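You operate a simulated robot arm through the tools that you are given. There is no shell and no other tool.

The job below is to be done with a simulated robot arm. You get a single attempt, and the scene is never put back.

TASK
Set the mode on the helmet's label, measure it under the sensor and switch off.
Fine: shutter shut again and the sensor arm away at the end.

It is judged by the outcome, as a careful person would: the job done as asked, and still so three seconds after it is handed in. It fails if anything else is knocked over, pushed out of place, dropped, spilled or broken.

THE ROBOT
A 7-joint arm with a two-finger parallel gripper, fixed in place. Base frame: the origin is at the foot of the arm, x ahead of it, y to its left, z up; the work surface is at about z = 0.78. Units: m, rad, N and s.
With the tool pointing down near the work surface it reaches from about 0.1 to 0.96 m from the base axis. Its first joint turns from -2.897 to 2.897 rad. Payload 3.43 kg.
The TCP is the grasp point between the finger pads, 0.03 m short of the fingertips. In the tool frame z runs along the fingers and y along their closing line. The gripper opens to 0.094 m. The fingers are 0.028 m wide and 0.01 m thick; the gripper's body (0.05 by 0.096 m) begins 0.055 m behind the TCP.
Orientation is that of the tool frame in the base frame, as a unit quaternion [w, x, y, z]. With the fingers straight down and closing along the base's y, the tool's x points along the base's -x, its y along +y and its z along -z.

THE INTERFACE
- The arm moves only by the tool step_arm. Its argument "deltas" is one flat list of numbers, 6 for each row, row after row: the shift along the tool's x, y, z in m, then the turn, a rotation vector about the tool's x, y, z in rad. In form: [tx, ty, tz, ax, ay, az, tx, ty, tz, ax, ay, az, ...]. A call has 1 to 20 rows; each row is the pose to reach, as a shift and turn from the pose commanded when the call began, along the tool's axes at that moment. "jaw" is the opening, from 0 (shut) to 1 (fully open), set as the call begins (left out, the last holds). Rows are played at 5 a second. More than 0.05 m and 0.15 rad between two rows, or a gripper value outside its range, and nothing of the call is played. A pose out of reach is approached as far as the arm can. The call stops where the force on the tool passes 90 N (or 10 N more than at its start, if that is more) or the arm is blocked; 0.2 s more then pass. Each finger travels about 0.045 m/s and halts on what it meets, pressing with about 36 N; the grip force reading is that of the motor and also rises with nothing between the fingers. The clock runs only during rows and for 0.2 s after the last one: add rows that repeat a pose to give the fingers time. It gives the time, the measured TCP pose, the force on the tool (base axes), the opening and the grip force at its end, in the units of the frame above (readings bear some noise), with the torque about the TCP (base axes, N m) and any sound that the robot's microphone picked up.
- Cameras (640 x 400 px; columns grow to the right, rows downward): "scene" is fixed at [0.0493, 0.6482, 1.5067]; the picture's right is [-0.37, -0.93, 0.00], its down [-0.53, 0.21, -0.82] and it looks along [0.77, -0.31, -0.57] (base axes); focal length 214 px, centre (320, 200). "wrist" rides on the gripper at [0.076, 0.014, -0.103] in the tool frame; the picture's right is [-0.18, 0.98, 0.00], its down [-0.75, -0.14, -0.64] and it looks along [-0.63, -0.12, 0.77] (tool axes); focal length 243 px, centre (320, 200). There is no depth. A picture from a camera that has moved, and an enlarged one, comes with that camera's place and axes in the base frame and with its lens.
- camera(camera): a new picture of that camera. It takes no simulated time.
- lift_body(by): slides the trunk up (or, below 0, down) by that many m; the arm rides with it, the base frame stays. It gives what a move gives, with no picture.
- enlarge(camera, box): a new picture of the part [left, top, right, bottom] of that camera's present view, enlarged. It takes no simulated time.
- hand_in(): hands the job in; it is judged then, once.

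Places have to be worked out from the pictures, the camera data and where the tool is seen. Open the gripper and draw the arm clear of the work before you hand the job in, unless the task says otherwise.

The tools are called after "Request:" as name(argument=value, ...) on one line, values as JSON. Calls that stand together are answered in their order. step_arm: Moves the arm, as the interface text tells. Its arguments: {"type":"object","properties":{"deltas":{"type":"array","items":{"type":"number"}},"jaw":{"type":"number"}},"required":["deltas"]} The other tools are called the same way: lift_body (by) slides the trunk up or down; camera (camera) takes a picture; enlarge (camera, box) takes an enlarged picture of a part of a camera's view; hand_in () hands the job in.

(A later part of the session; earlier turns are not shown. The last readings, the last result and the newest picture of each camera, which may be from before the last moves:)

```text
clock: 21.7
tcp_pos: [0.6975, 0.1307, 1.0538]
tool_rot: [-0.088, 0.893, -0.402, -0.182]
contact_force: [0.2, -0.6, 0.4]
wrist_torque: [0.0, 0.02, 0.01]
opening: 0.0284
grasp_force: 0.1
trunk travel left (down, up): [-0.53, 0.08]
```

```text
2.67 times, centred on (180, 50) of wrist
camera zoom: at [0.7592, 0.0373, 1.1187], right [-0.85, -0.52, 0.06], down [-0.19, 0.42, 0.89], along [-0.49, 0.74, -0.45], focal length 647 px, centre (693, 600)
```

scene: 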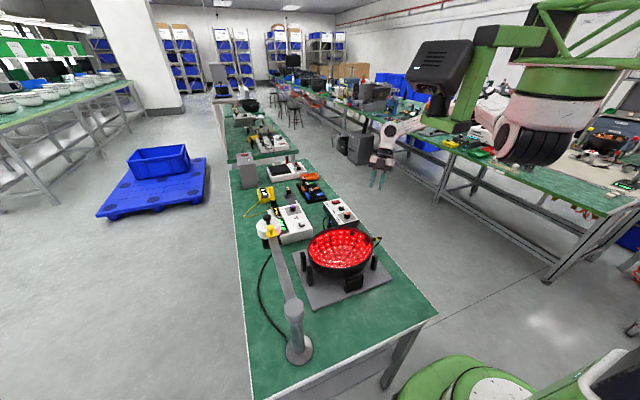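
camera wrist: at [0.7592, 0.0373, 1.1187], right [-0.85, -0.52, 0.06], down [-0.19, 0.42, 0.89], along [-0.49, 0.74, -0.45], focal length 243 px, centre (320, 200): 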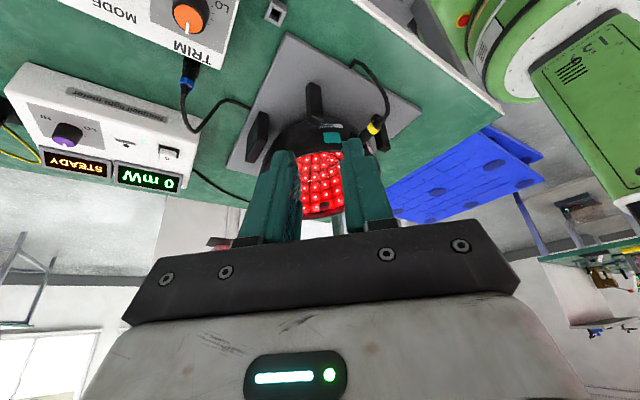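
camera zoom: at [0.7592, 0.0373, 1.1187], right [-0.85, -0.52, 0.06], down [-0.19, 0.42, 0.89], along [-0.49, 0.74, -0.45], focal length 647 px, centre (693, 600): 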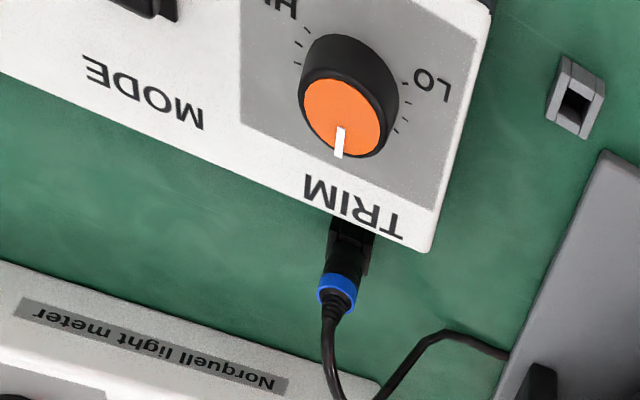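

There is a caution strip, a plain teal patch, and a white label just beyond the plug that is hidden behind my finger. I open the jaw to clear the view, and shift toward -x with more yaw.

Request:
step_arm(deltas=[-0.0135, 0.0204, 0.0056, 0.035, 0.001, 0.08, -0.027, 0.0408, 0.0112, 0.07, 0.002, 0.16, -0.0405, 0.0612, 0.0168, 0.104, 0.003, 0.241, -0.054, 0.0816, 0.0224, 0.139, 0.004, 0.321, -0.054, 0.0816, 0.0224, 0.139, 0.004, 0.321], jaw=1.0)

Request:
camera(camera="wrist")

Request:
camera(camera="scene")

```text
clock: 22.9
tcp_pos: [0.5967, 0.1195, 1.0539]
tool_rot: [-0.118, 0.81, -0.551, -0.165]
contact_force: [-0.1, 0.4, -0.4]
wrist_torque: [0.02, 0.02, 0.02]
opening: 0.0941
grasp_force: 0.1
trunk travel left (down, up): [-0.53, 0.08]
```

```text
taken
camera wrist: at [0.6242, 0.0111, 1.1188], right [-0.98, -0.2, 0.06], down [-0.04, 0.46, 0.89], along [-0.21, 0.87, -0.45], focal length 243 px, centre (320, 200)
```

wrist: 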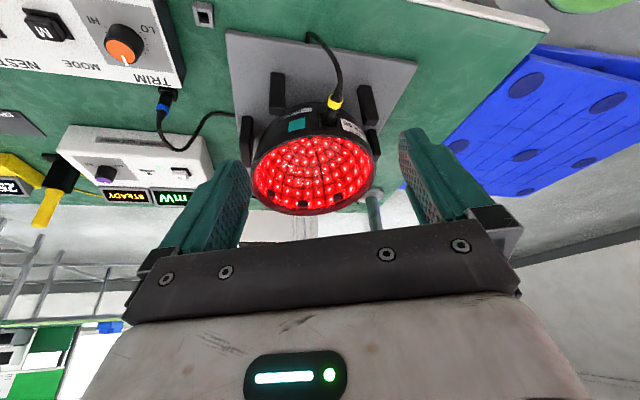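

```text
taken
```

scene: 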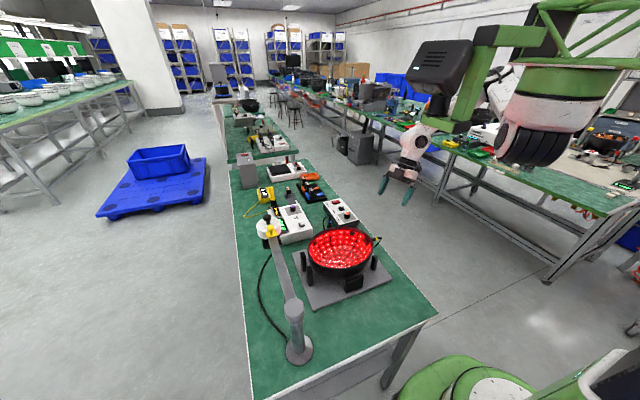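

The label on the far side of the plug is now in view. I enlarge it to read the mode.

Request:
enlarge(camera="wrist", box=[330, 108, 378, 150])

Request:
enlarge(camera="wrist", box=[250, 90, 400, 210])

```text
9.52 times, centred on (354, 129) of wrist
camera zoom: at [0.6242, 0.0111, 1.1188], right [-0.98, -0.2, 0.06], down [-0.04, 0.46, 0.89], along [-0.21, 0.87, -0.45], focal length 2311 px, centre (-4, 876)
```

zoom: 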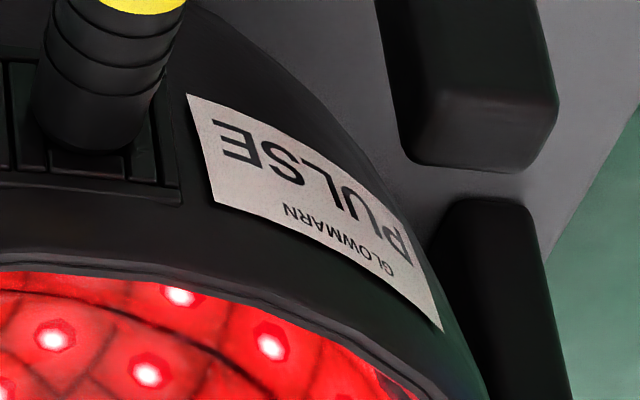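

```text
3.33 times, centred on (325, 150) of wrist
camera zoom: at [0.6242, 0.0111, 1.1188], right [-0.98, -0.2, 0.06], down [-0.04, 0.46, 0.89], along [-0.21, 0.87, -0.45], focal length 809 px, centre (303, 367)
```

zoom: 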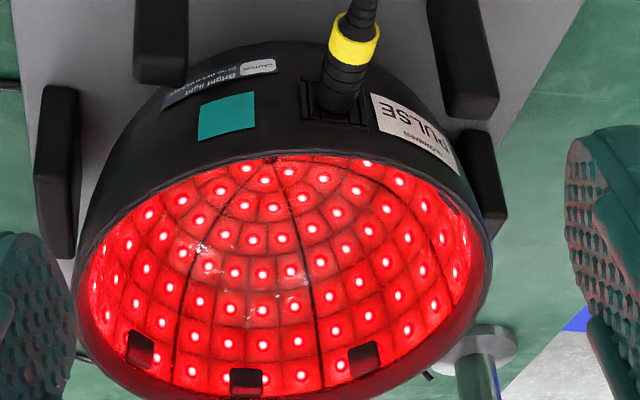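

The helmet's label reads "GLOWMARN PULSE", so the mode must become PULSE; the meter shows STEADY now. M works out at about (0.855, 0.203, 0.83), so I untilt the hand and back out toward it.

Request:
step_arm(deltas=[-0.0143, -0.0369, -0.0044, 0, 0.081, 0, -0.0287, -0.0737, -0.0087, 0, 0.162, 0, -0.043, -0.1106, -0.0131, 0, 0.243, 0, -0.0574, -0.1474, -0.0174, 0, 0.324, 0, -0.0717, -0.1843, -0.0218, 0, 0.405, 0, -0.0717, -0.1843, -0.0218, 0, 0.405, 0], jaw=0.0)

```text
clock: 24.3
tcp_pos: [0.7502, 0.2406, 1.1063]
tool_rot: [-0.004, 0.826, -0.564, 0.003]
contact_force: [0.5, 0.2, 0.8]
wrist_torque: [-0.01, 0.0, 0.0]
opening: 0.0
grasp_force: 26.8
trunk travel left (down, up): [-0.53, 0.08]
```

Upright again with closed fingers at (0.75, 0.24, 1.11). I unwind the yaw to look along -y while moving over M at z = 1.0.

Request:
step_arm(deltas=[0.0038, -0.0045, 0.0053, 0, 0, -0.1457, 0.0076, -0.0089, 0.0105, 0, 0, -0.2914, 0.0113, -0.0134, 0.0158, 0, 0, -0.4371, 0.0151, -0.0178, 0.0211, 0, 0, -0.5828, 0.0189, -0.0223, 0.0263, 0, 0, -0.7285, 0.0227, -0.0267, 0.0316, 0, 0, -0.8742, 0.0265, -0.0312, 0.0368, 0, 0, -1.0199, 0.0302, -0.0357, 0.0421, 0, 0, -1.1656, 0.034, -0.0401, 0.0474, 0, 0, -1.3113, 0.0378, -0.0446, 0.0526, 0, 0, -1.457, 0.0416, -0.049, 0.0579, 0, 0, -1.6027, 0.0453, -0.0535, 0.0632, 0, 0, -1.7484, 0.0491, -0.058, 0.0684, 0, 0, -1.8941, 0.0529, -0.0624, 0.0737, 0, 0, -2.0398, 0.0567, -0.0669, 0.0789, 0, 0, -2.1855, 0.0605, -0.0713, 0.0842, 0, 0, -2.3312, 0.0642, -0.0758, 0.0895, 0, 0, -2.4769, 0.068, -0.0802, 0.0947, 0, 0, -2.6226, 0.0718, -0.0847, 0.1, 0, 0, -2.768, 0.0718, -0.0847, 0.1, 0, 0, -2.768])

Request:
camera(camera="wrist")

Request:
camera(camera="scene")

```text
clock: 28.5
tcp_pos: [0.8534, 0.2044, 1.0055]
tool_rot: [0.001, 0.706, 0.708, 0.005]
contact_force: [0.5, -1.0, -0.6]
wrist_torque: [0.0, -0.02, -0.01]
opening: 0.0
grasp_force: 32.7
trunk travel left (down, up): [-0.53, 0.08]
```

```text
taken
camera wrist: at [0.8675, 0.2802, 1.1089], right [0.98, -0.18, 0.01], down [-0.15, -0.76, 0.64], along [-0.11, -0.63, -0.77], focal length 243 px, centre (320, 200)
```

wrist: 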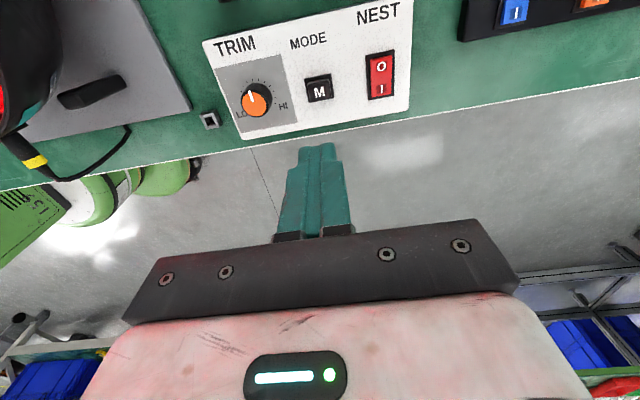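

```text
taken
```

scene: 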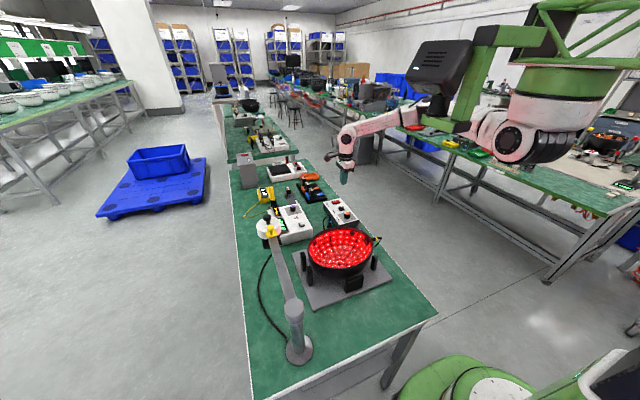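

M sits at about (0.855, 0.207), almost right under the closed fingertips. I enlarge to judge its height and descend to about 2 cm above it.

Request:
step_arm(deltas=[0.001, 0.0005, 0.03, 0, 0, 0, 0.002, 0.001, 0.06, 0, 0, 0, 0.0025, 0.0015, 0.09, 0, 0, 0, 0.0025, 0.0015, 0.115, 0, 0, 0, 0.0025, 0.0015, 0.115, 0, 0, 0])

Request:
camera(camera="wrist")

Request:
enlarge(camera="scene", box=[310, 185, 370, 225])

```text
clock: 29.7
tcp_pos: [0.8573, 0.2065, 0.8889]
tool_rot: [0.002, 0.707, 0.707, 0.006]
contact_force: [-0.4, 0.7, -0.1]
wrist_torque: [0.01, 0.01, 0.01]
opening: 0.0
grasp_force: 33.2
trunk travel left (down, up): [-0.53, 0.08]
```

```text
taken
camera wrist: at [0.8706, 0.2823, 0.9934], right [0.98, -0.18, 0.01], down [-0.15, -0.76, 0.64], along [-0.11, -0.63, -0.77], focal length 243 px, centre (320, 200)
```

wrist: 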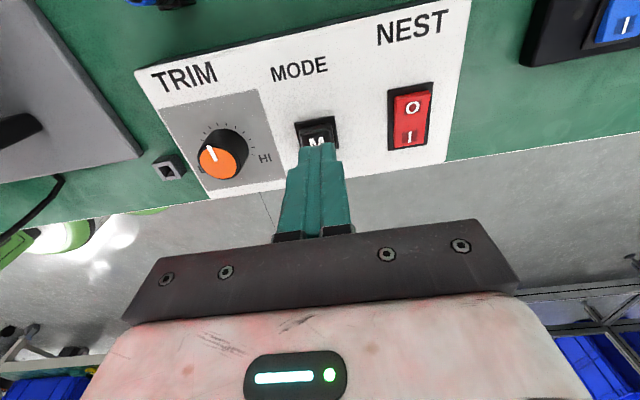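

```text
10.00 times, centred on (340, 205) of scene
camera zoom: at [0.0493, 0.6482, 1.5067], right [-0.37, -0.93, 0.0], down [-0.53, 0.21, -0.82], along [0.77, -0.31, -0.57], focal length 2145 px, centre (120, 150)
```

zoom: 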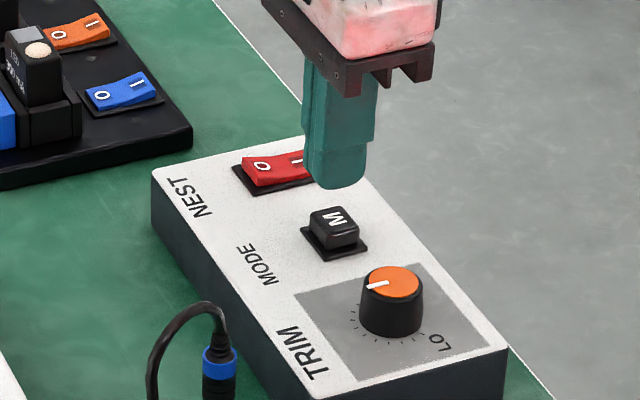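

The tip is about 2.5 cm above M and well aligned (M at z about 0.833). I come down to just above it.

Request:
step_arm(deltas=[0, -0.001, 0.01, 0, 0, 0, 0, -0.0015, 0.018, 0, 0, 0, 0, -0.0015, 0.022, 0, 0, 0, 0, -0.0015, 0.022, 0, 0, 0])

Request:
enlarge(camera="scene", box=[310, 185, 370, 225])

Request:
enlarge(camera="scene", box=[260, 190, 320, 240])

```text
clock: 30.7
tcp_pos: [0.8554, 0.2075, 0.8677]
tool_rot: [0.001, 0.707, 0.707, 0.006]
contact_force: [-0.6, 0.0, -0.8]
wrist_torque: [0.0, -0.01, -0.03]
opening: 0.0
grasp_force: 33.1
trunk travel left (down, up): [-0.53, 0.08]
```

```text
10.00 times, centred on (340, 205) of scene
camera zoom: at [0.0493, 0.6482, 1.5067], right [-0.37, -0.93, 0.0], down [-0.53, 0.21, -0.82], along [0.77, -0.31, -0.57], focal length 2145 px, centre (120, 150)
```

zoom: 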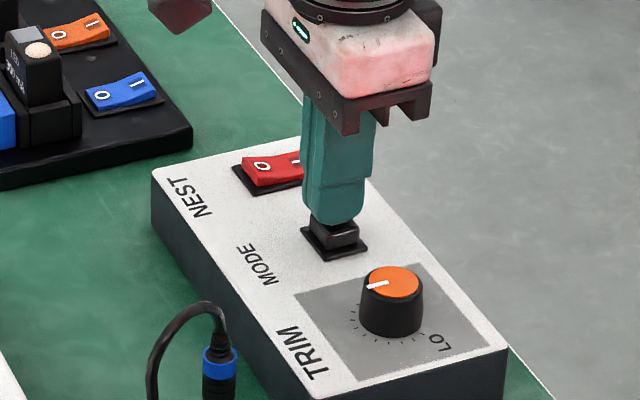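

```text
8.00 times, centred on (290, 215) of scene
camera zoom: at [0.0493, 0.6482, 1.5067], right [-0.37, -0.93, 0.0], down [-0.53, 0.21, -0.82], along [0.77, -0.31, -0.57], focal length 1716 px, centre (560, 80)
```

zoom: 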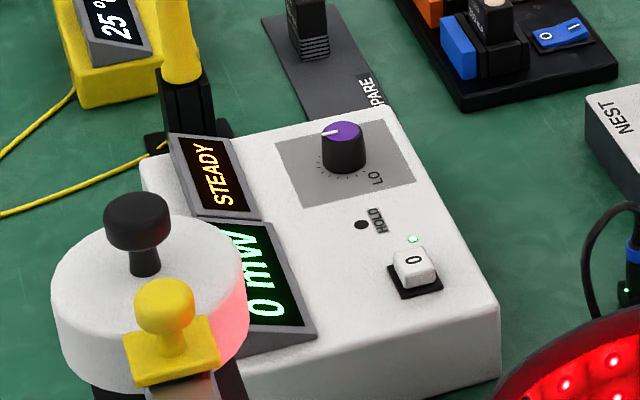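

Tips hover just over M with no contact yet. I press gently in 2 mm rows and read the force.

Request:
step_arm(deltas=[0, 0, 0.002, 0, 0, 0, 0, 0, 0.004, 0, 0, 0])

```text
clock: 31.3
tcp_pos: [0.8552, 0.2062, 0.8646]
tool_rot: [0.002, 0.707, 0.707, 0.006]
contact_force: [0.0, -0.3, 0.7]
wrist_torque: [-0.02, 0.02, -0.01]
opening: 0.0
grasp_force: 32.3
trunk travel left (down, up): [-0.53, 0.08]
```

No contact yet at tip z of 0.835. I go on 3 mm further.

Request:
step_arm(deltas=[0, 0, 0.0015, 0, 0, 0, 0, 0, 0.003, 0, 0, 0])

```text
clock: 31.9
tcp_pos: [0.8564, 0.2078, 0.8612]
tool_rot: [0.002, 0.707, 0.707, 0.006]
contact_force: [1.0, -0.2, 2.0]
wrist_torque: [0.02, -0.01, 0.04]
opening: 0.0
grasp_force: 33.3
trunk travel left (down, up): [-0.53, 0.08]
heard: click
```

A click sounded with about 2 N of force. I release upward 1.5 cm and check the display.

Request:
step_arm(deltas=[0, 0, -0.008, 0, 0, 0, 0, 0, -0.016, 0, 0, 0])

Request:
enlarge(camera="scene", box=[260, 190, 320, 240])

```text
clock: 32.5
tcp_pos: [0.8558, 0.2074, 0.8771]
tool_rot: [0.001, 0.707, 0.707, 0.005]
contact_force: [-0.2, 0.0, 0.3]
wrist_torque: [0.01, -0.01, -0.01]
opening: 0.0
grasp_force: 33.2
trunk travel left (down, up): [-0.53, 0.08]
```

```text
8.00 times, centred on (290, 215) of scene
camera zoom: at [0.0493, 0.6482, 1.5067], right [-0.37, -0.93, 0.0], down [-0.53, 0.21, -0.82], along [0.77, -0.31, -0.57], focal length 1716 px, centre (560, 80)
```

zoom: 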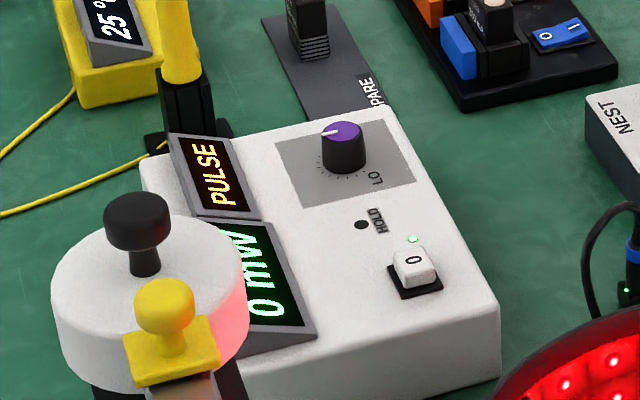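

The display now shows PULSE, so one press was enough. Next I raise and travel to above the black handle of the sensor head at about (0.656, 0.600), turning the hand so the fingers close along y.

Request:
step_arm(deltas=[0, 0, -0.045, 0, 0, 0, 0, 0, -0.09, 0, 0, 0, 0, 0, -0.135, 0, 0, 0, 0, 0, -0.18, 0, 0, 0, 0, 0, -0.225, 0, 0, 0, 0, 0, -0.27, 0, 0, 0, 0.0357, -0.0182, -0.27, 0, 0, -0.143, 0.0715, -0.0364, -0.27, 0, 0, -0.286, 0.1072, -0.0545, -0.27, 0, 0, -0.428, 0.1429, -0.0727, -0.27, 0, 0, -0.571, 0.1786, -0.0909, -0.27, 0, 0, -0.714, 0.2144, -0.1091, -0.27, 0, 0, -0.857, 0.2501, -0.1273, -0.27, 0, 0, -1.0, 0.2858, -0.1455, -0.27, 0, 0, -1.142, 0.3215, -0.1636, -0.27, 0, 0, -1.285, 0.3573, -0.1818, -0.27, 0, 0, -1.428, 0.393, -0.2, -0.27, 0, 0, -1.571, 0.393, -0.2, -0.27, 0, 0, -1.571])

Request:
camera(camera="wrist")

Request:
camera(camera="scene")

```text
clock: 36.5
tcp_pos: [0.7082, 0.5648, 1.1492]
tool_rot: [0.005, 0.048, 0.999, 0.003]
contact_force: [0.5, -0.2, -0.4]
wrist_torque: [-0.02, 0.04, 0.02]
opening: 0.0
grasp_force: 33.4
trunk travel left (down, up): [-0.53, 0.08]
stopped in row 18: the arm was blocked; the commanded pose is now the measured one
```

```text
taken
camera wrist: at [0.6345, 0.5851, 1.2509], right [0.28, 0.96, 0.01], down [0.73, -0.22, 0.65], along [0.62, -0.17, -0.76], focal length 243 px, centre (320, 200)
```

wrist: 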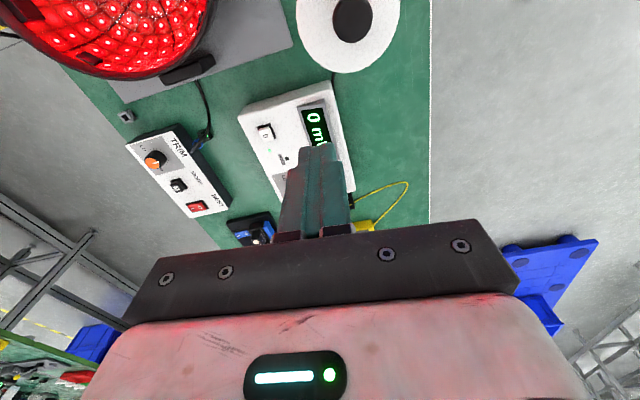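

```text
taken
```

scene: 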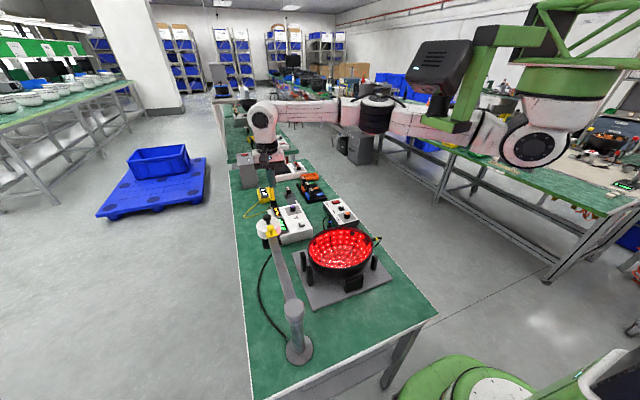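

The arm reports being blocked short of the goal with no tool force, so probably a link is against the frame bracket. I look at that region.

Request:
enlarge(camera="scene", box=[330, 20, 600, 189])

Request:
enlarge(camera="scene", box=[230, 80, 400, 250])

```text
2.37 times, centred on (465, 104) of scene
camera zoom: at [0.0493, 0.6482, 1.5067], right [-0.37, -0.93, 0.0], down [-0.53, 0.21, -0.82], along [0.77, -0.31, -0.57], focal length 508 px, centre (-23, 426)
```

zoom: 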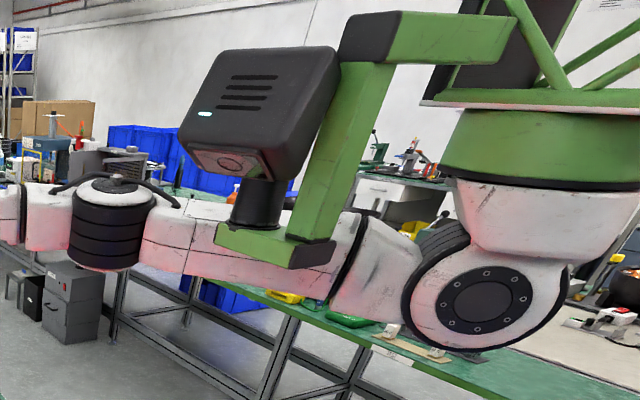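

```text
2.35 times, centred on (315, 165) of scene
camera zoom: at [0.0493, 0.6482, 1.5067], right [-0.37, -0.93, 0.0], down [-0.53, 0.21, -0.82], along [0.77, -0.31, -0.57], focal length 505 px, centre (332, 282)
```

zoom: 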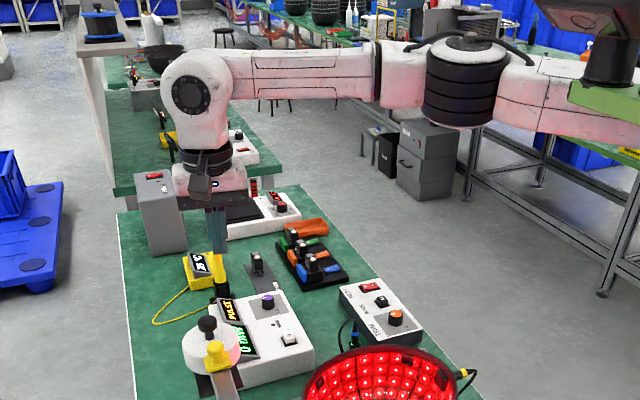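

The arm's upper link runs up against the frame bracket because the arm is stretched nearly straight. Tilting the fingers outward would bring the wrist closer in and bend the elbow, so I back off and return to the -90° yaw first.

Request:
step_arm(deltas=[0.004, -0.03, 0, 0, 0, 0, 0.008, -0.06, 0, 0, 0, 0, 0.012, -0.09, 0, 0, 0, 0.1475, 0.0169, -0.117, 0, 0, 0, 0.295, 0.0169, -0.117, 0, 0, 0, 0.4425, 0.0169, -0.117, 0, 0, 0, 0.59, 0.0169, -0.117, 0, 0, 0, 0.7375, 0.0169, -0.117, 0, 0, 0, 0.885, 0.0169, -0.117, 0, 0, 0, 1.0325, 0.0169, -0.117, 0, 0, 0, 1.18, 0.0169, -0.117, 0, 0, 0, 1.3275, 0.0169, -0.117, 0, 0, 0, 1.475, 0.0169, -0.117, 0, 0, 0, 1.475])

Request:
camera(camera="scene")

```text
clock: 39.3
tcp_pos: [0.6806, 0.4505, 1.1474]
tool_rot: [0.001, 0.707, 0.707, 0.006]
contact_force: [-0.6, 0.1, 0.5]
wrist_torque: [0.04, 0.0, 0.0]
opening: 0.0002
grasp_force: 33.8
trunk travel left (down, up): [-0.53, 0.08]
```

```text
taken
```

scene: 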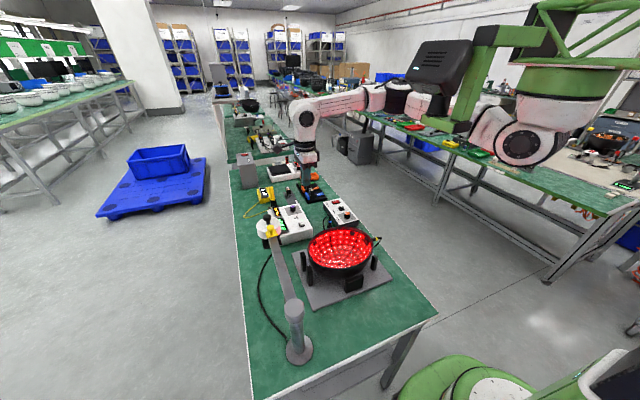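

Elbow is free again at (0.68, 0.45, 1.15). I tilt the fingers outward (toward +y) by 0.45 rad and move to a pre-grasp point before the black handle, with the jaw partly open.

Request:
step_arm(deltas=[0.02, -0.005, 0.003, 0, 0.09, 0, 0.04, -0.01, 0.005, 0, 0.18, 0, 0.06, -0.015, 0.008, 0, 0.27, 0, 0.08, -0.02, 0.011, 0, 0.36, 0, 0.1055, -0.0246, 0.0134, 0, 0.45, 0, 0.1055, -0.0246, 0.0134, 0, 0.45, 0], jaw=0.6)

Request:
camera(camera="scene")

Request:
camera(camera="wrist")

```text
clock: 40.7
tcp_pos: [0.6563, 0.5563, 1.1344]
tool_rot: [-0.157, 0.687, 0.69, 0.164]
contact_force: [0.2, -0.4, 0.1]
wrist_torque: [0.03, 0.0, 0.04]
opening: 0.0563
grasp_force: 0.0
trunk travel left (down, up): [-0.53, 0.08]
```

```text
taken
```

scene: 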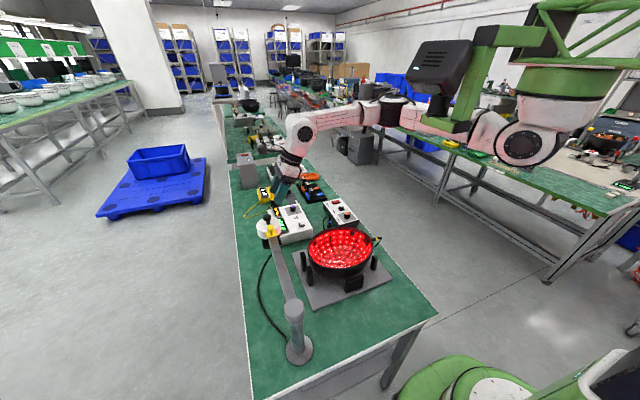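

```text
taken
camera wrist: at [0.6697, 0.5789, 1.261], right [0.98, -0.16, -0.07], down [-0.14, -0.96, 0.24], along [-0.11, -0.23, -0.97], focal length 243 px, centre (320, 200)
```

wrist: 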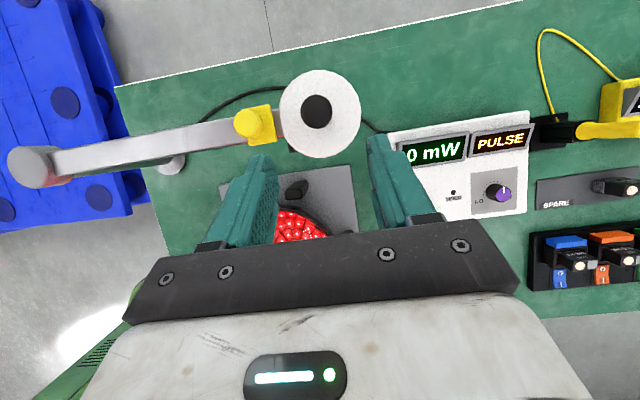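

The top view is ideal: the black handle is at about (0.654, 0.604), yellow shutter knob at (0.602, 0.603), and displays show "0 mW / PULSE". I approach along the finger direction by 6 cm and check.

Request:
step_arm(deltas=[0, -0.001, 0.03, 0, 0, 0, -0.0005, -0.002, 0.06, 0, 0, 0, -0.0005, -0.002, 0.06, 0, 0, 0])

Request:
camera(camera="wrist")

Request:
enlarge(camera="scene", box=[240, 180, 320, 240])

```text
clock: 41.5
tcp_pos: [0.6549, 0.5841, 1.0797]
tool_rot: [-0.156, 0.688, 0.69, 0.163]
contact_force: [0.5, -0.8, -0.2]
wrist_torque: [0.01, 0.02, -0.04]
opening: 0.0568
grasp_force: 0.2
trunk travel left (down, up): [-0.53, 0.08]
```

```text
taken
camera wrist: at [0.6685, 0.6068, 1.2063], right [0.98, -0.16, -0.07], down [-0.14, -0.96, 0.24], along [-0.11, -0.23, -0.97], focal length 243 px, centre (320, 200)
```

wrist: 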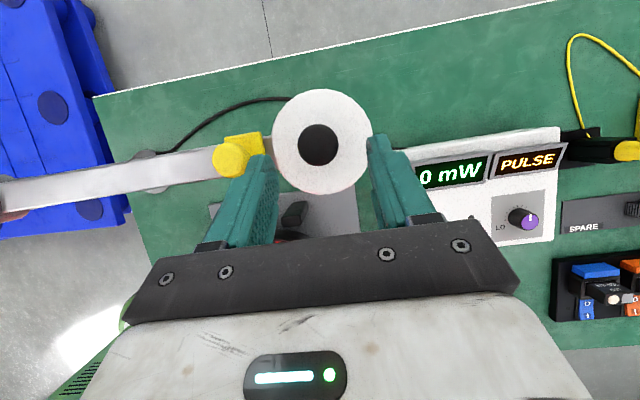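

```text
6.67 times, centred on (280, 210) of scene
camera zoom: at [0.0493, 0.6482, 1.5067], right [-0.37, -0.93, 0.0], down [-0.53, 0.21, -0.82], along [0.77, -0.31, -0.57], focal length 1430 px, centre (587, 133)
```

zoom: 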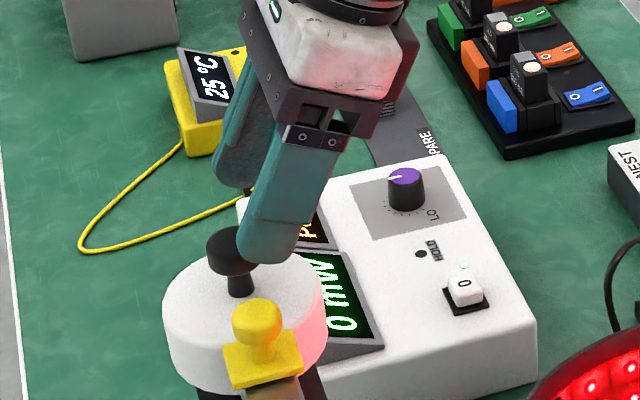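

Aligned: the handle is at (0.654, 0.605) between the fingers. I go the last 3.7 cm along the finger direction.

Request:
step_arm(deltas=[-0.0005, -0.0005, 0.018, 0, 0, 0, -0.001, -0.001, 0.036, 0, 0, 0, -0.001, -0.001, 0.036, 0, 0, 0])

Request:
enlarge(camera="wrist", box=[200, 100, 440, 250])

Request:
enlarge(camera="scene", box=[240, 190, 310, 242])

```text
clock: 42.3
tcp_pos: [0.6541, 0.5969, 1.0475]
tool_rot: [-0.157, 0.688, 0.69, 0.164]
contact_force: [-0.1, 1.0, 0.5]
wrist_torque: [-0.01, 0.0, 0.01]
opening: 0.0563
grasp_force: 0.0
trunk travel left (down, up): [-0.53, 0.08]
```

```text
2.67 times, centred on (320, 175) of wrist
camera zoom: at [0.6673, 0.6202, 1.1744], right [0.98, -0.16, -0.07], down [-0.14, -0.96, 0.24], along [-0.11, -0.23, -0.97], focal length 647 px, centre (320, 267)
```

zoom: 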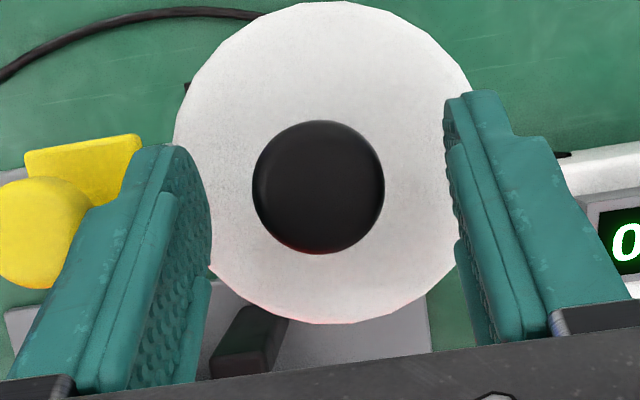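

```text
7.69 times, centred on (275, 216) of scene
camera zoom: at [0.0493, 0.6482, 1.5067], right [-0.37, -0.93, 0.0], down [-0.53, 0.21, -0.82], along [0.77, -0.31, -0.57], focal length 1650 px, centre (666, 77)
```

zoom: 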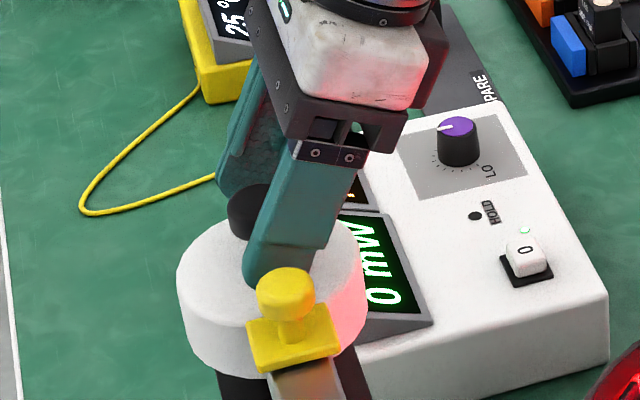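

The handle sits between the fingers without contact. I close the jaw on it.

Request:
step_arm(deltas=[0, 0, 0, 0, 0, 0, 0, 0, 0, 0, 0, 0, 0, 0, 0, 0, 0, 0, 0, 0, 0, 0, 0, 0], jaw=0.0)

Request:
enlarge(camera="wrist", box=[200, 100, 440, 250])

```text
clock: 43.3
tcp_pos: [0.6535, 0.5956, 1.0476]
tool_rot: [-0.157, 0.687, 0.691, 0.164]
contact_force: [0.6, -0.5, -1.3]
wrist_torque: [0.06, 0.0, -0.01]
opening: 0.0273
grasp_force: 45.0
trunk travel left (down, up): [-0.53, 0.08]
```

```text
2.67 times, centred on (320, 175) of wrist
camera zoom: at [0.6675, 0.6201, 1.1747], right [0.98, -0.16, -0.07], down [-0.14, -0.96, 0.24], along [-0.11, -0.23, -0.97], focal length 647 px, centre (320, 267)
```

zoom: 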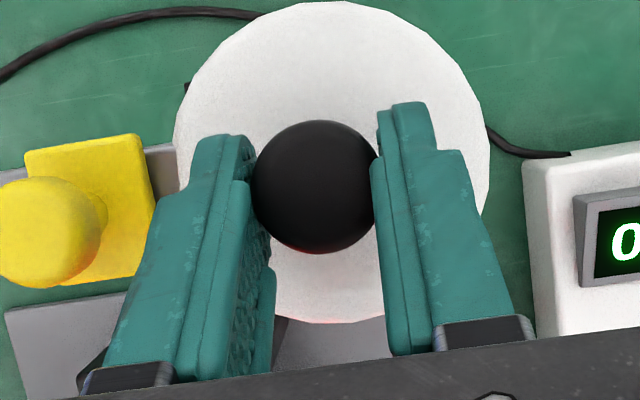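

The handle is firmly held (opening 0.027). I swing the sensor arm on an arc about the post (about (0.327, 0.602), radius 0.327), starting with 4° and reading the force.

Request:
step_arm(deltas=[-0.0128, -0.0005, -0.0063, -0.0193, -0.0005, 0.0391, -0.023, -0.0014, -0.0114, -0.0347, -0.0008, 0.0703])

Request:
camera(camera="wrist")

```text
clock: 43.9
tcp_pos: [0.6514, 0.5713, 1.048]
tool_rot: [-0.151, 0.713, 0.663, 0.169]
contact_force: [-0.5, 0.9, -3.5]
wrist_torque: [0.92, 0.1, -0.04]
opening: 0.0271
grasp_force: 44.7
trunk travel left (down, up): [-0.53, 0.08]
```

```text
taken
camera wrist: at [0.6677, 0.5934, 1.1747], right [0.97, -0.24, -0.07], down [-0.22, -0.95, 0.24], along [-0.13, -0.22, -0.97], focal length 243 px, centre (320, 200)
```

wrist: 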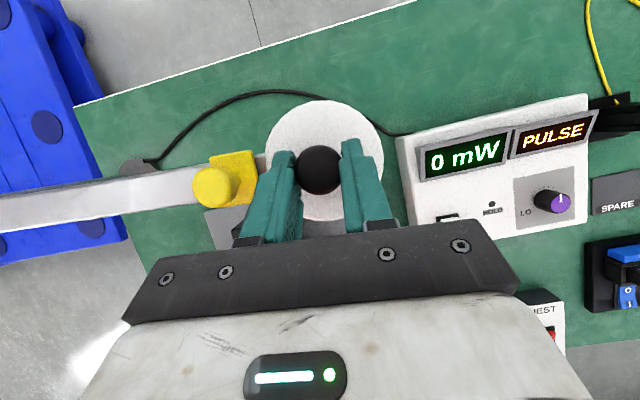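

The sensor arm follows with only a few newtons. I continue 10° more.

Request:
step_arm(deltas=[-0.0128, -0.0007, -0.0063, -0.0193, -0.0005, 0.0391, -0.0256, -0.0019, -0.0126, -0.0386, -0.0009, 0.0782, -0.0382, -0.0038, -0.0188, -0.0579, -0.0014, 0.1173, -0.0509, -0.0064, -0.0251, -0.0771, -0.0018, 0.1564])

Request:
camera(camera="wrist")

Request:
camera(camera="scene")

```text
clock: 44.9
tcp_pos: [0.6423, 0.515, 1.0475]
tool_rot: [-0.134, 0.769, 0.598, 0.182]
contact_force: [-1.5, -1.1, -1.6]
wrist_torque: [-0.94, 0.26, 0.32]
opening: 0.0276
grasp_force: 45.0
trunk travel left (down, up): [-0.53, 0.08]
```

```text
taken
camera wrist: at [0.6605, 0.5346, 1.1747], right [0.91, -0.4, -0.07], down [-0.38, -0.89, 0.24], along [-0.16, -0.19, -0.97], focal length 243 px, centre (320, 200)
```

wrist: 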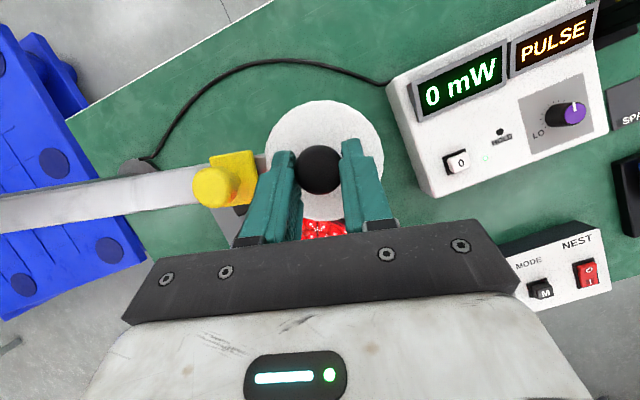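

```text
taken
```

scene: 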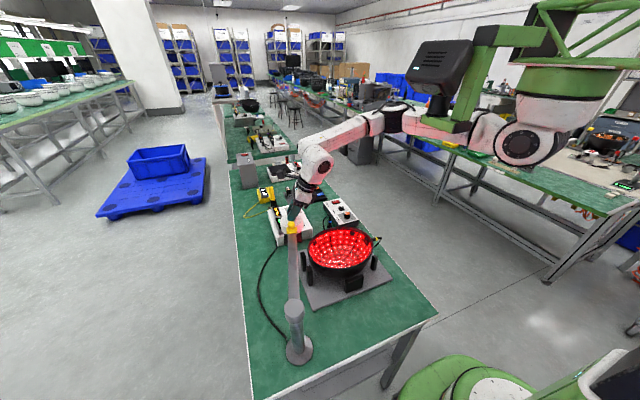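

Still light forces (about 2 N). I continue another 15° to about -29°.

Request:
step_arm(deltas=[-0.0128, -0.0007, -0.0063, -0.0193, -0.0005, 0.0391, -0.0256, -0.0019, -0.0126, -0.0386, -0.0009, 0.0782, -0.0382, -0.0038, -0.0188, -0.0579, -0.0014, 0.1173, -0.0509, -0.0064, -0.0251, -0.0771, -0.0018, 0.1564, -0.0633, -0.0095, -0.0312, -0.0964, -0.0023, 0.1955, -0.0756, -0.0132, -0.0373, -0.1157, -0.0028, 0.2346])

Request:
camera(camera="wrist")

Request:
camera(camera="scene")

```text
clock: 46.3
tcp_pos: [0.6076, 0.4342, 1.048]
tool_rot: [-0.11, 0.84, 0.493, 0.198]
contact_force: [-0.1, 0.3, 5.2]
wrist_torque: [0.67, -0.24, 0.08]
opening: 0.0274
grasp_force: 45.2
trunk travel left (down, up): [-0.53, 0.08]
```

```text
taken
camera wrist: at [0.6303, 0.4493, 1.1748], right [0.78, -0.63, -0.07], down [-0.6, -0.77, 0.24], along [-0.21, -0.15, -0.97], focal length 243 px, centre (320, 200)
```

wrist: 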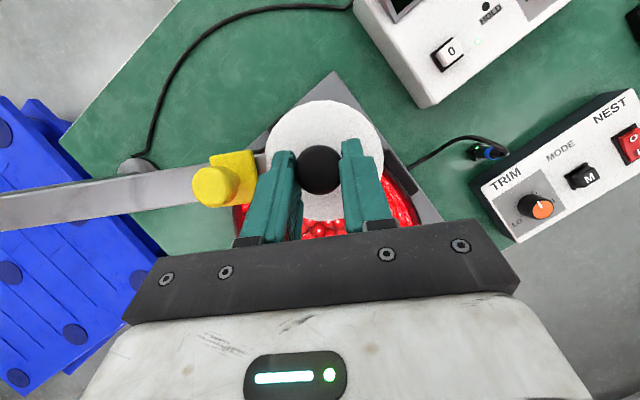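

```text
taken
```

scene: 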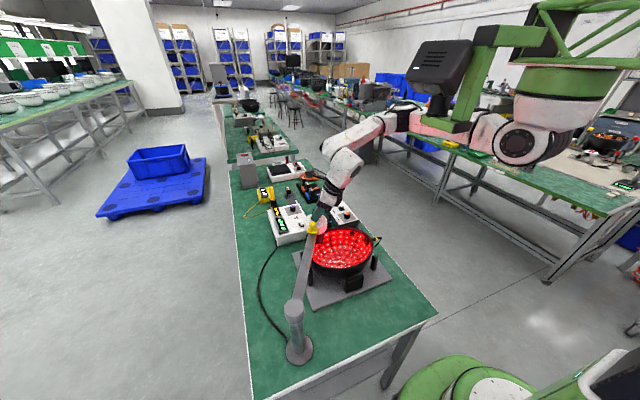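

Now at roughly -29°, over the helmet's edge. I continue 15° more to about -44°, then check centring.

Request:
step_arm(deltas=[-0.0128, -0.0007, -0.0063, -0.0193, -0.0005, 0.0391, -0.0256, -0.0019, -0.0126, -0.0386, -0.0009, 0.0782, -0.0382, -0.0038, -0.0188, -0.0579, -0.0014, 0.1173, -0.0509, -0.0064, -0.0251, -0.0771, -0.0018, 0.1564, -0.0633, -0.0095, -0.0312, -0.0964, -0.0023, 0.1955, -0.0756, -0.0132, -0.0373, -0.1157, -0.0028, 0.2346])

Request:
camera(camera="wrist")

Request:
enlarge(camera="scene", box=[250, 180, 410, 300])

```text
clock: 47.7
tcp_pos: [0.5534, 0.3687, 1.0468]
tool_rot: [-0.084, 0.897, 0.379, 0.211]
contact_force: [-8.7, 4.5, 15.5]
wrist_torque: [-0.5, 0.66, 0.27]
opening: 0.0273
grasp_force: 44.6
trunk travel left (down, up): [-0.53, 0.08]
```

```text
taken
camera wrist: at [0.5802, 0.3763, 1.1748], right [0.59, -0.81, -0.07], down [-0.77, -0.59, 0.24], along [-0.24, -0.09, -0.97], focal length 243 px, centre (320, 200)
```

wrist: 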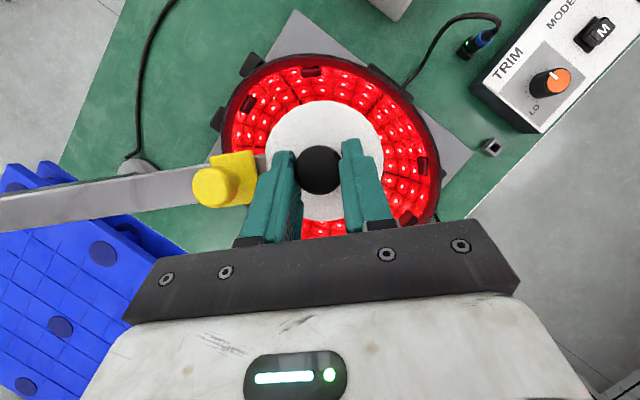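

```text
3.33 times, centred on (330, 240) of scene
camera zoom: at [0.0493, 0.6482, 1.5067], right [-0.37, -0.93, 0.0], down [-0.53, 0.21, -0.82], along [0.77, -0.31, -0.57], focal length 715 px, centre (287, 67)
```

zoom: 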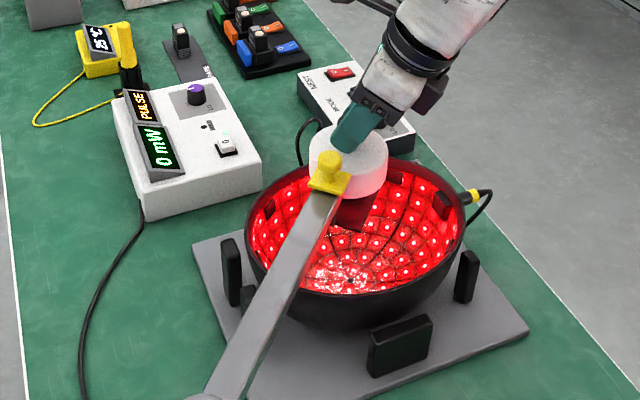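

The pull rose to about 9 N inward, so my radius is slightly long; the head is at about (0.560, 0.374), some 1.4 cm short of the helmet centre. I make the last 2.5° with 3 mm shorter radius and 1 mm higher.

Request:
step_arm(deltas=[-0.006, -0.0022, -0.0039, -0.0097, -0.0002, 0.0196, -0.0124, -0.0037, -0.0072, -0.0193, -0.0005, 0.0391, -0.0124, -0.0037, -0.0072, -0.0193, -0.0005, 0.0391])

Request:
camera(camera="wrist")

Request:
enlarge(camera="scene", box=[250, 180, 410, 300])

```text
clock: 48.5
tcp_pos: [0.5445, 0.3589, 1.0477]
tool_rot: [-0.076, 0.906, 0.358, 0.213]
contact_force: [3.9, -2.2, -7.6]
wrist_torque: [0.67, -0.99, -0.16]
opening: 0.0273
grasp_force: 45.2
trunk travel left (down, up): [-0.53, 0.08]
```

```text
taken
camera wrist: at [0.5705, 0.3666, 1.1747], right [0.55, -0.83, -0.07], down [-0.8, -0.55, 0.24], along [-0.24, -0.08, -0.97], focal length 243 px, centre (320, 200)
```

wrist: 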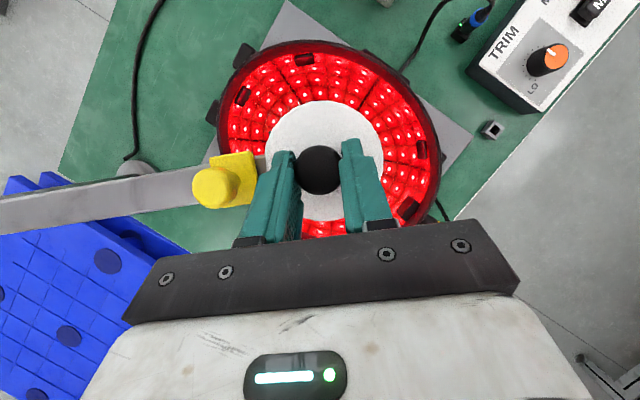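

```text
3.33 times, centred on (330, 240) of scene
camera zoom: at [0.0493, 0.6482, 1.5067], right [-0.37, -0.93, 0.0], down [-0.53, 0.21, -0.82], along [0.77, -0.31, -0.57], focal length 715 px, centre (287, 67)
```

zoom: 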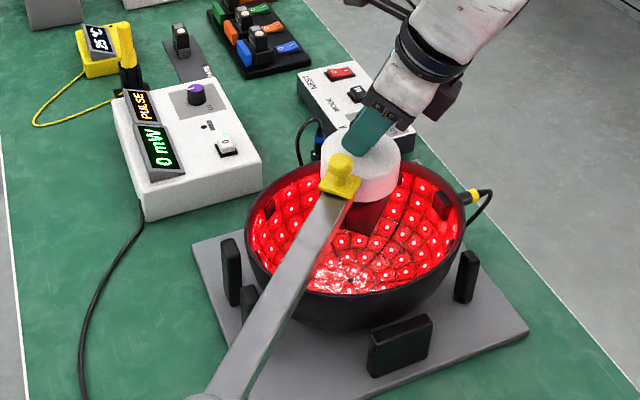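

The head now sits at about (0.551, 0.365), right over the helmet's centre. I open the jaw and back off along the finger direction.

Request:
step_arm(deltas=[0, 0, 0, 0, 0, 0, 0, 0, 0, 0, 0, 0, 0, 0, 0, 0, 0, 0, 0, 0, -0.03, 0, 0, 0, 0, 0, -0.06, 0, 0, 0, 0, 0, -0.09, 0, 0, 0], jaw=0.6)

Request:
camera(camera="wrist")

Request:
enlarge(camera="scene", box=[290, 190, 370, 250])

```text
clock: 49.9
tcp_pos: [0.5134, 0.3347, 1.1296]
tool_rot: [-0.077, 0.906, 0.359, 0.213]
contact_force: [0.6, 0.1, 0.7]
wrist_torque: [-0.01, 0.04, 0.01]
opening: 0.0563
grasp_force: 0.0
trunk travel left (down, up): [-0.53, 0.08]
```

```text
taken
camera wrist: at [0.5391, 0.341, 1.2566], right [0.55, -0.83, -0.07], down [-0.8, -0.55, 0.24], along [-0.24, -0.08, -0.97], focal length 243 px, centre (320, 200)
```

wrist: 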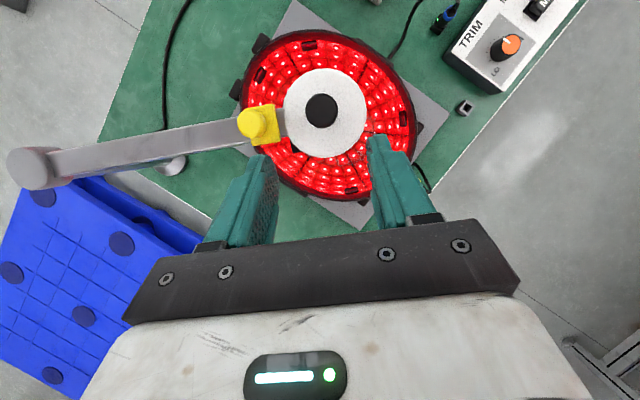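

```text
6.67 times, centred on (330, 220) of scene
camera zoom: at [0.0493, 0.6482, 1.5067], right [-0.37, -0.93, 0.0], down [-0.53, 0.21, -0.82], along [0.77, -0.31, -0.57], focal length 1430 px, centre (253, 67)
```

zoom: 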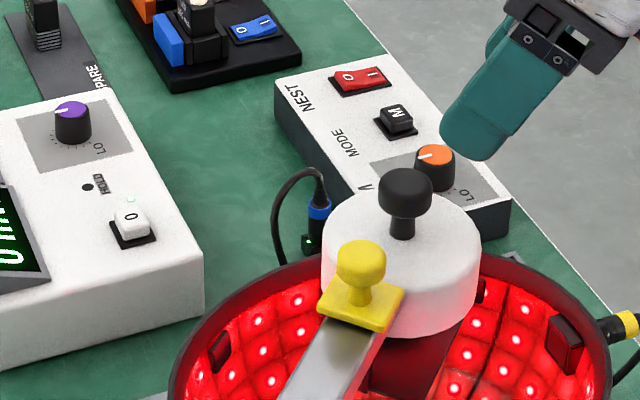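

The yellow shutter knob is at about (0.511, 0.406), 5.7 cm inboard of the handle, with my fingers' closing line along the sensor arm. I shift over it with a smaller opening and check the alignment.

Request:
step_arm(deltas=[0, -0.028, 0, 0, 0, 0, -0.001, -0.0559, 0, 0, 0, 0, -0.001, -0.0559, 0.025, 0, 0, 0, -0.001, -0.0559, 0.05, 0, 0, 0, -0.001, -0.0559, 0.05, 0, 0, 0], jaw=0.46)

Request:
camera(camera="wrist")

Request:
enlarge(camera="scene", box=[290, 180, 370, 240])

```text
clock: 51.1
tcp_pos: [0.4881, 0.3902, 1.0826]
tool_rot: [-0.079, 0.905, 0.359, 0.213]
contact_force: [0.5, -0.5, -0.2]
wrist_torque: [-0.03, 0.0, 0.01]
opening: 0.0432
grasp_force: 0.0
trunk travel left (down, up): [-0.53, 0.08]
```

```text
taken
camera wrist: at [0.516, 0.3978, 1.2101], right [0.55, -0.83, -0.07], down [-0.8, -0.55, 0.24], along [-0.24, -0.08, -0.97], focal length 243 px, centre (320, 200)
```

wrist: 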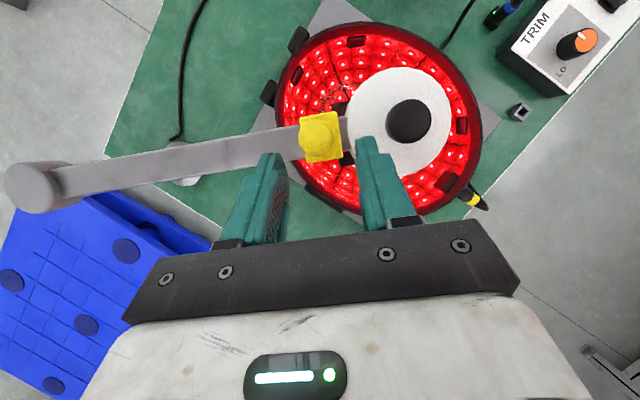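

```text
6.67 times, centred on (330, 210) of scene
camera zoom: at [0.0493, 0.6482, 1.5067], right [-0.37, -0.93, 0.0], down [-0.53, 0.21, -0.82], along [0.77, -0.31, -0.57], focal length 1430 px, centre (253, 133)
```

zoom: 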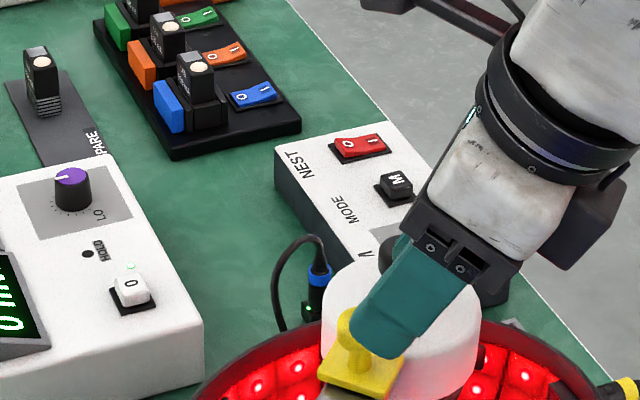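

Knob refined to (0.512, 0.409). I go down around it with a small sideways correction, keeping the outer finger clear of the black handle.

Request:
step_arm(deltas=[0.002, 0.0012, 0.015, 0, 0, 0, 0.0035, 0.0023, 0.03, 0, 0, 0, 0.0044, 0.0023, 0.0437, 0, 0, 0, 0.0044, 0.0023, 0.0437, 0, 0, 0])

Request:
enlarge(camera="wrist", box=[200, 80, 480, 255])

Request:
enlarge(camera="scene", box=[290, 180, 370, 240])

```text
clock: 52.1
tcp_pos: [0.511, 0.4037, 1.0472]
tool_rot: [-0.078, 0.905, 0.36, 0.212]
contact_force: [1.0, 0.0, 0.0]
wrist_torque: [-0.01, -0.02, -0.02]
opening: 0.0433
grasp_force: 0.1
trunk travel left (down, up): [-0.53, 0.08]
```

```text
2.29 times, centred on (340, 168) of wrist
camera zoom: at [0.5363, 0.4105, 1.1732], right [0.55, -0.83, -0.07], down [-0.8, -0.55, 0.24], along [-0.24, -0.08, -0.97], focal length 555 px, centre (274, 274)
```

zoom: 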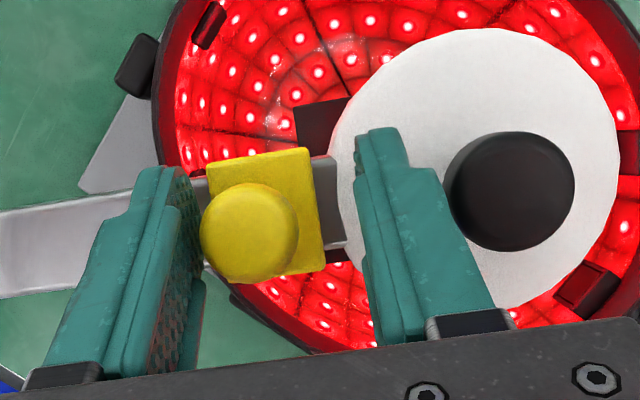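

```text
6.67 times, centred on (330, 210) of scene
camera zoom: at [0.0493, 0.6482, 1.5067], right [-0.37, -0.93, 0.0], down [-0.53, 0.21, -0.82], along [0.77, -0.31, -0.57], focal length 1430 px, centre (253, 133)
```

zoom: 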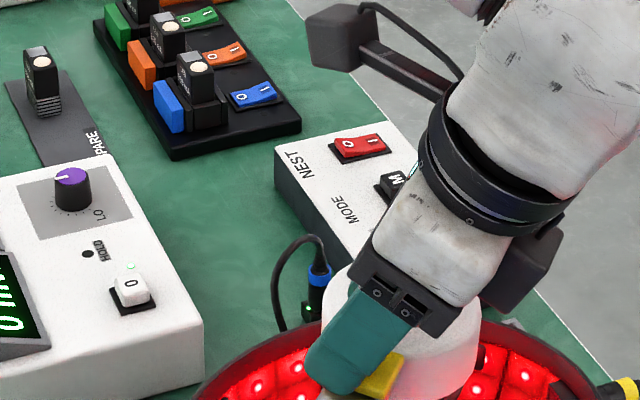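

The knob sits between the fingers, nearer the inner one. I centre by 4 mm and close.

Request:
step_arm(deltas=[0, -0.004, 0, 0, 0, 0, 0, -0.004, 0, 0, 0, 0])

Request:
step_arm(deltas=[0, 0, 0, 0, 0, 0, 0, 0, 0, 0, 0, 0, 0, 0, 0, 0, 0, 0], jaw=0.0)

Request:
enlarge(camera="wrist", box=[200, 80, 480, 255])

```text
clock: 52.7
tcp_pos: [0.5067, 0.4061, 1.0464]
tool_rot: [-0.078, 0.905, 0.359, 0.213]
contact_force: [0.1, -0.2, 0.1]
wrist_torque: [0.0, 0.02, 0.03]
opening: 0.0432
grasp_force: 0.1
trunk travel left (down, up): [-0.53, 0.08]
```

```text
clock: 53.5
tcp_pos: [0.5064, 0.4061, 1.0458]
tool_rot: [-0.08, 0.905, 0.36, 0.213]
contact_force: [-0.2, 1.4, -1.0]
wrist_torque: [-0.07, 0.0, -0.01]
opening: 0.0293
grasp_force: 45.1
trunk travel left (down, up): [-0.53, 0.08]
```

```text
2.29 times, centred on (340, 168) of wrist
camera zoom: at [0.533, 0.4139, 1.1731], right [0.55, -0.83, -0.07], down [-0.8, -0.55, 0.24], along [-0.24, -0.08, -0.97], focal length 555 px, centre (274, 274)
```

zoom: 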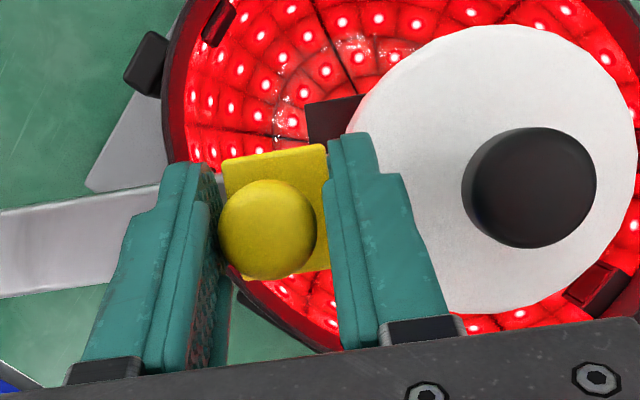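

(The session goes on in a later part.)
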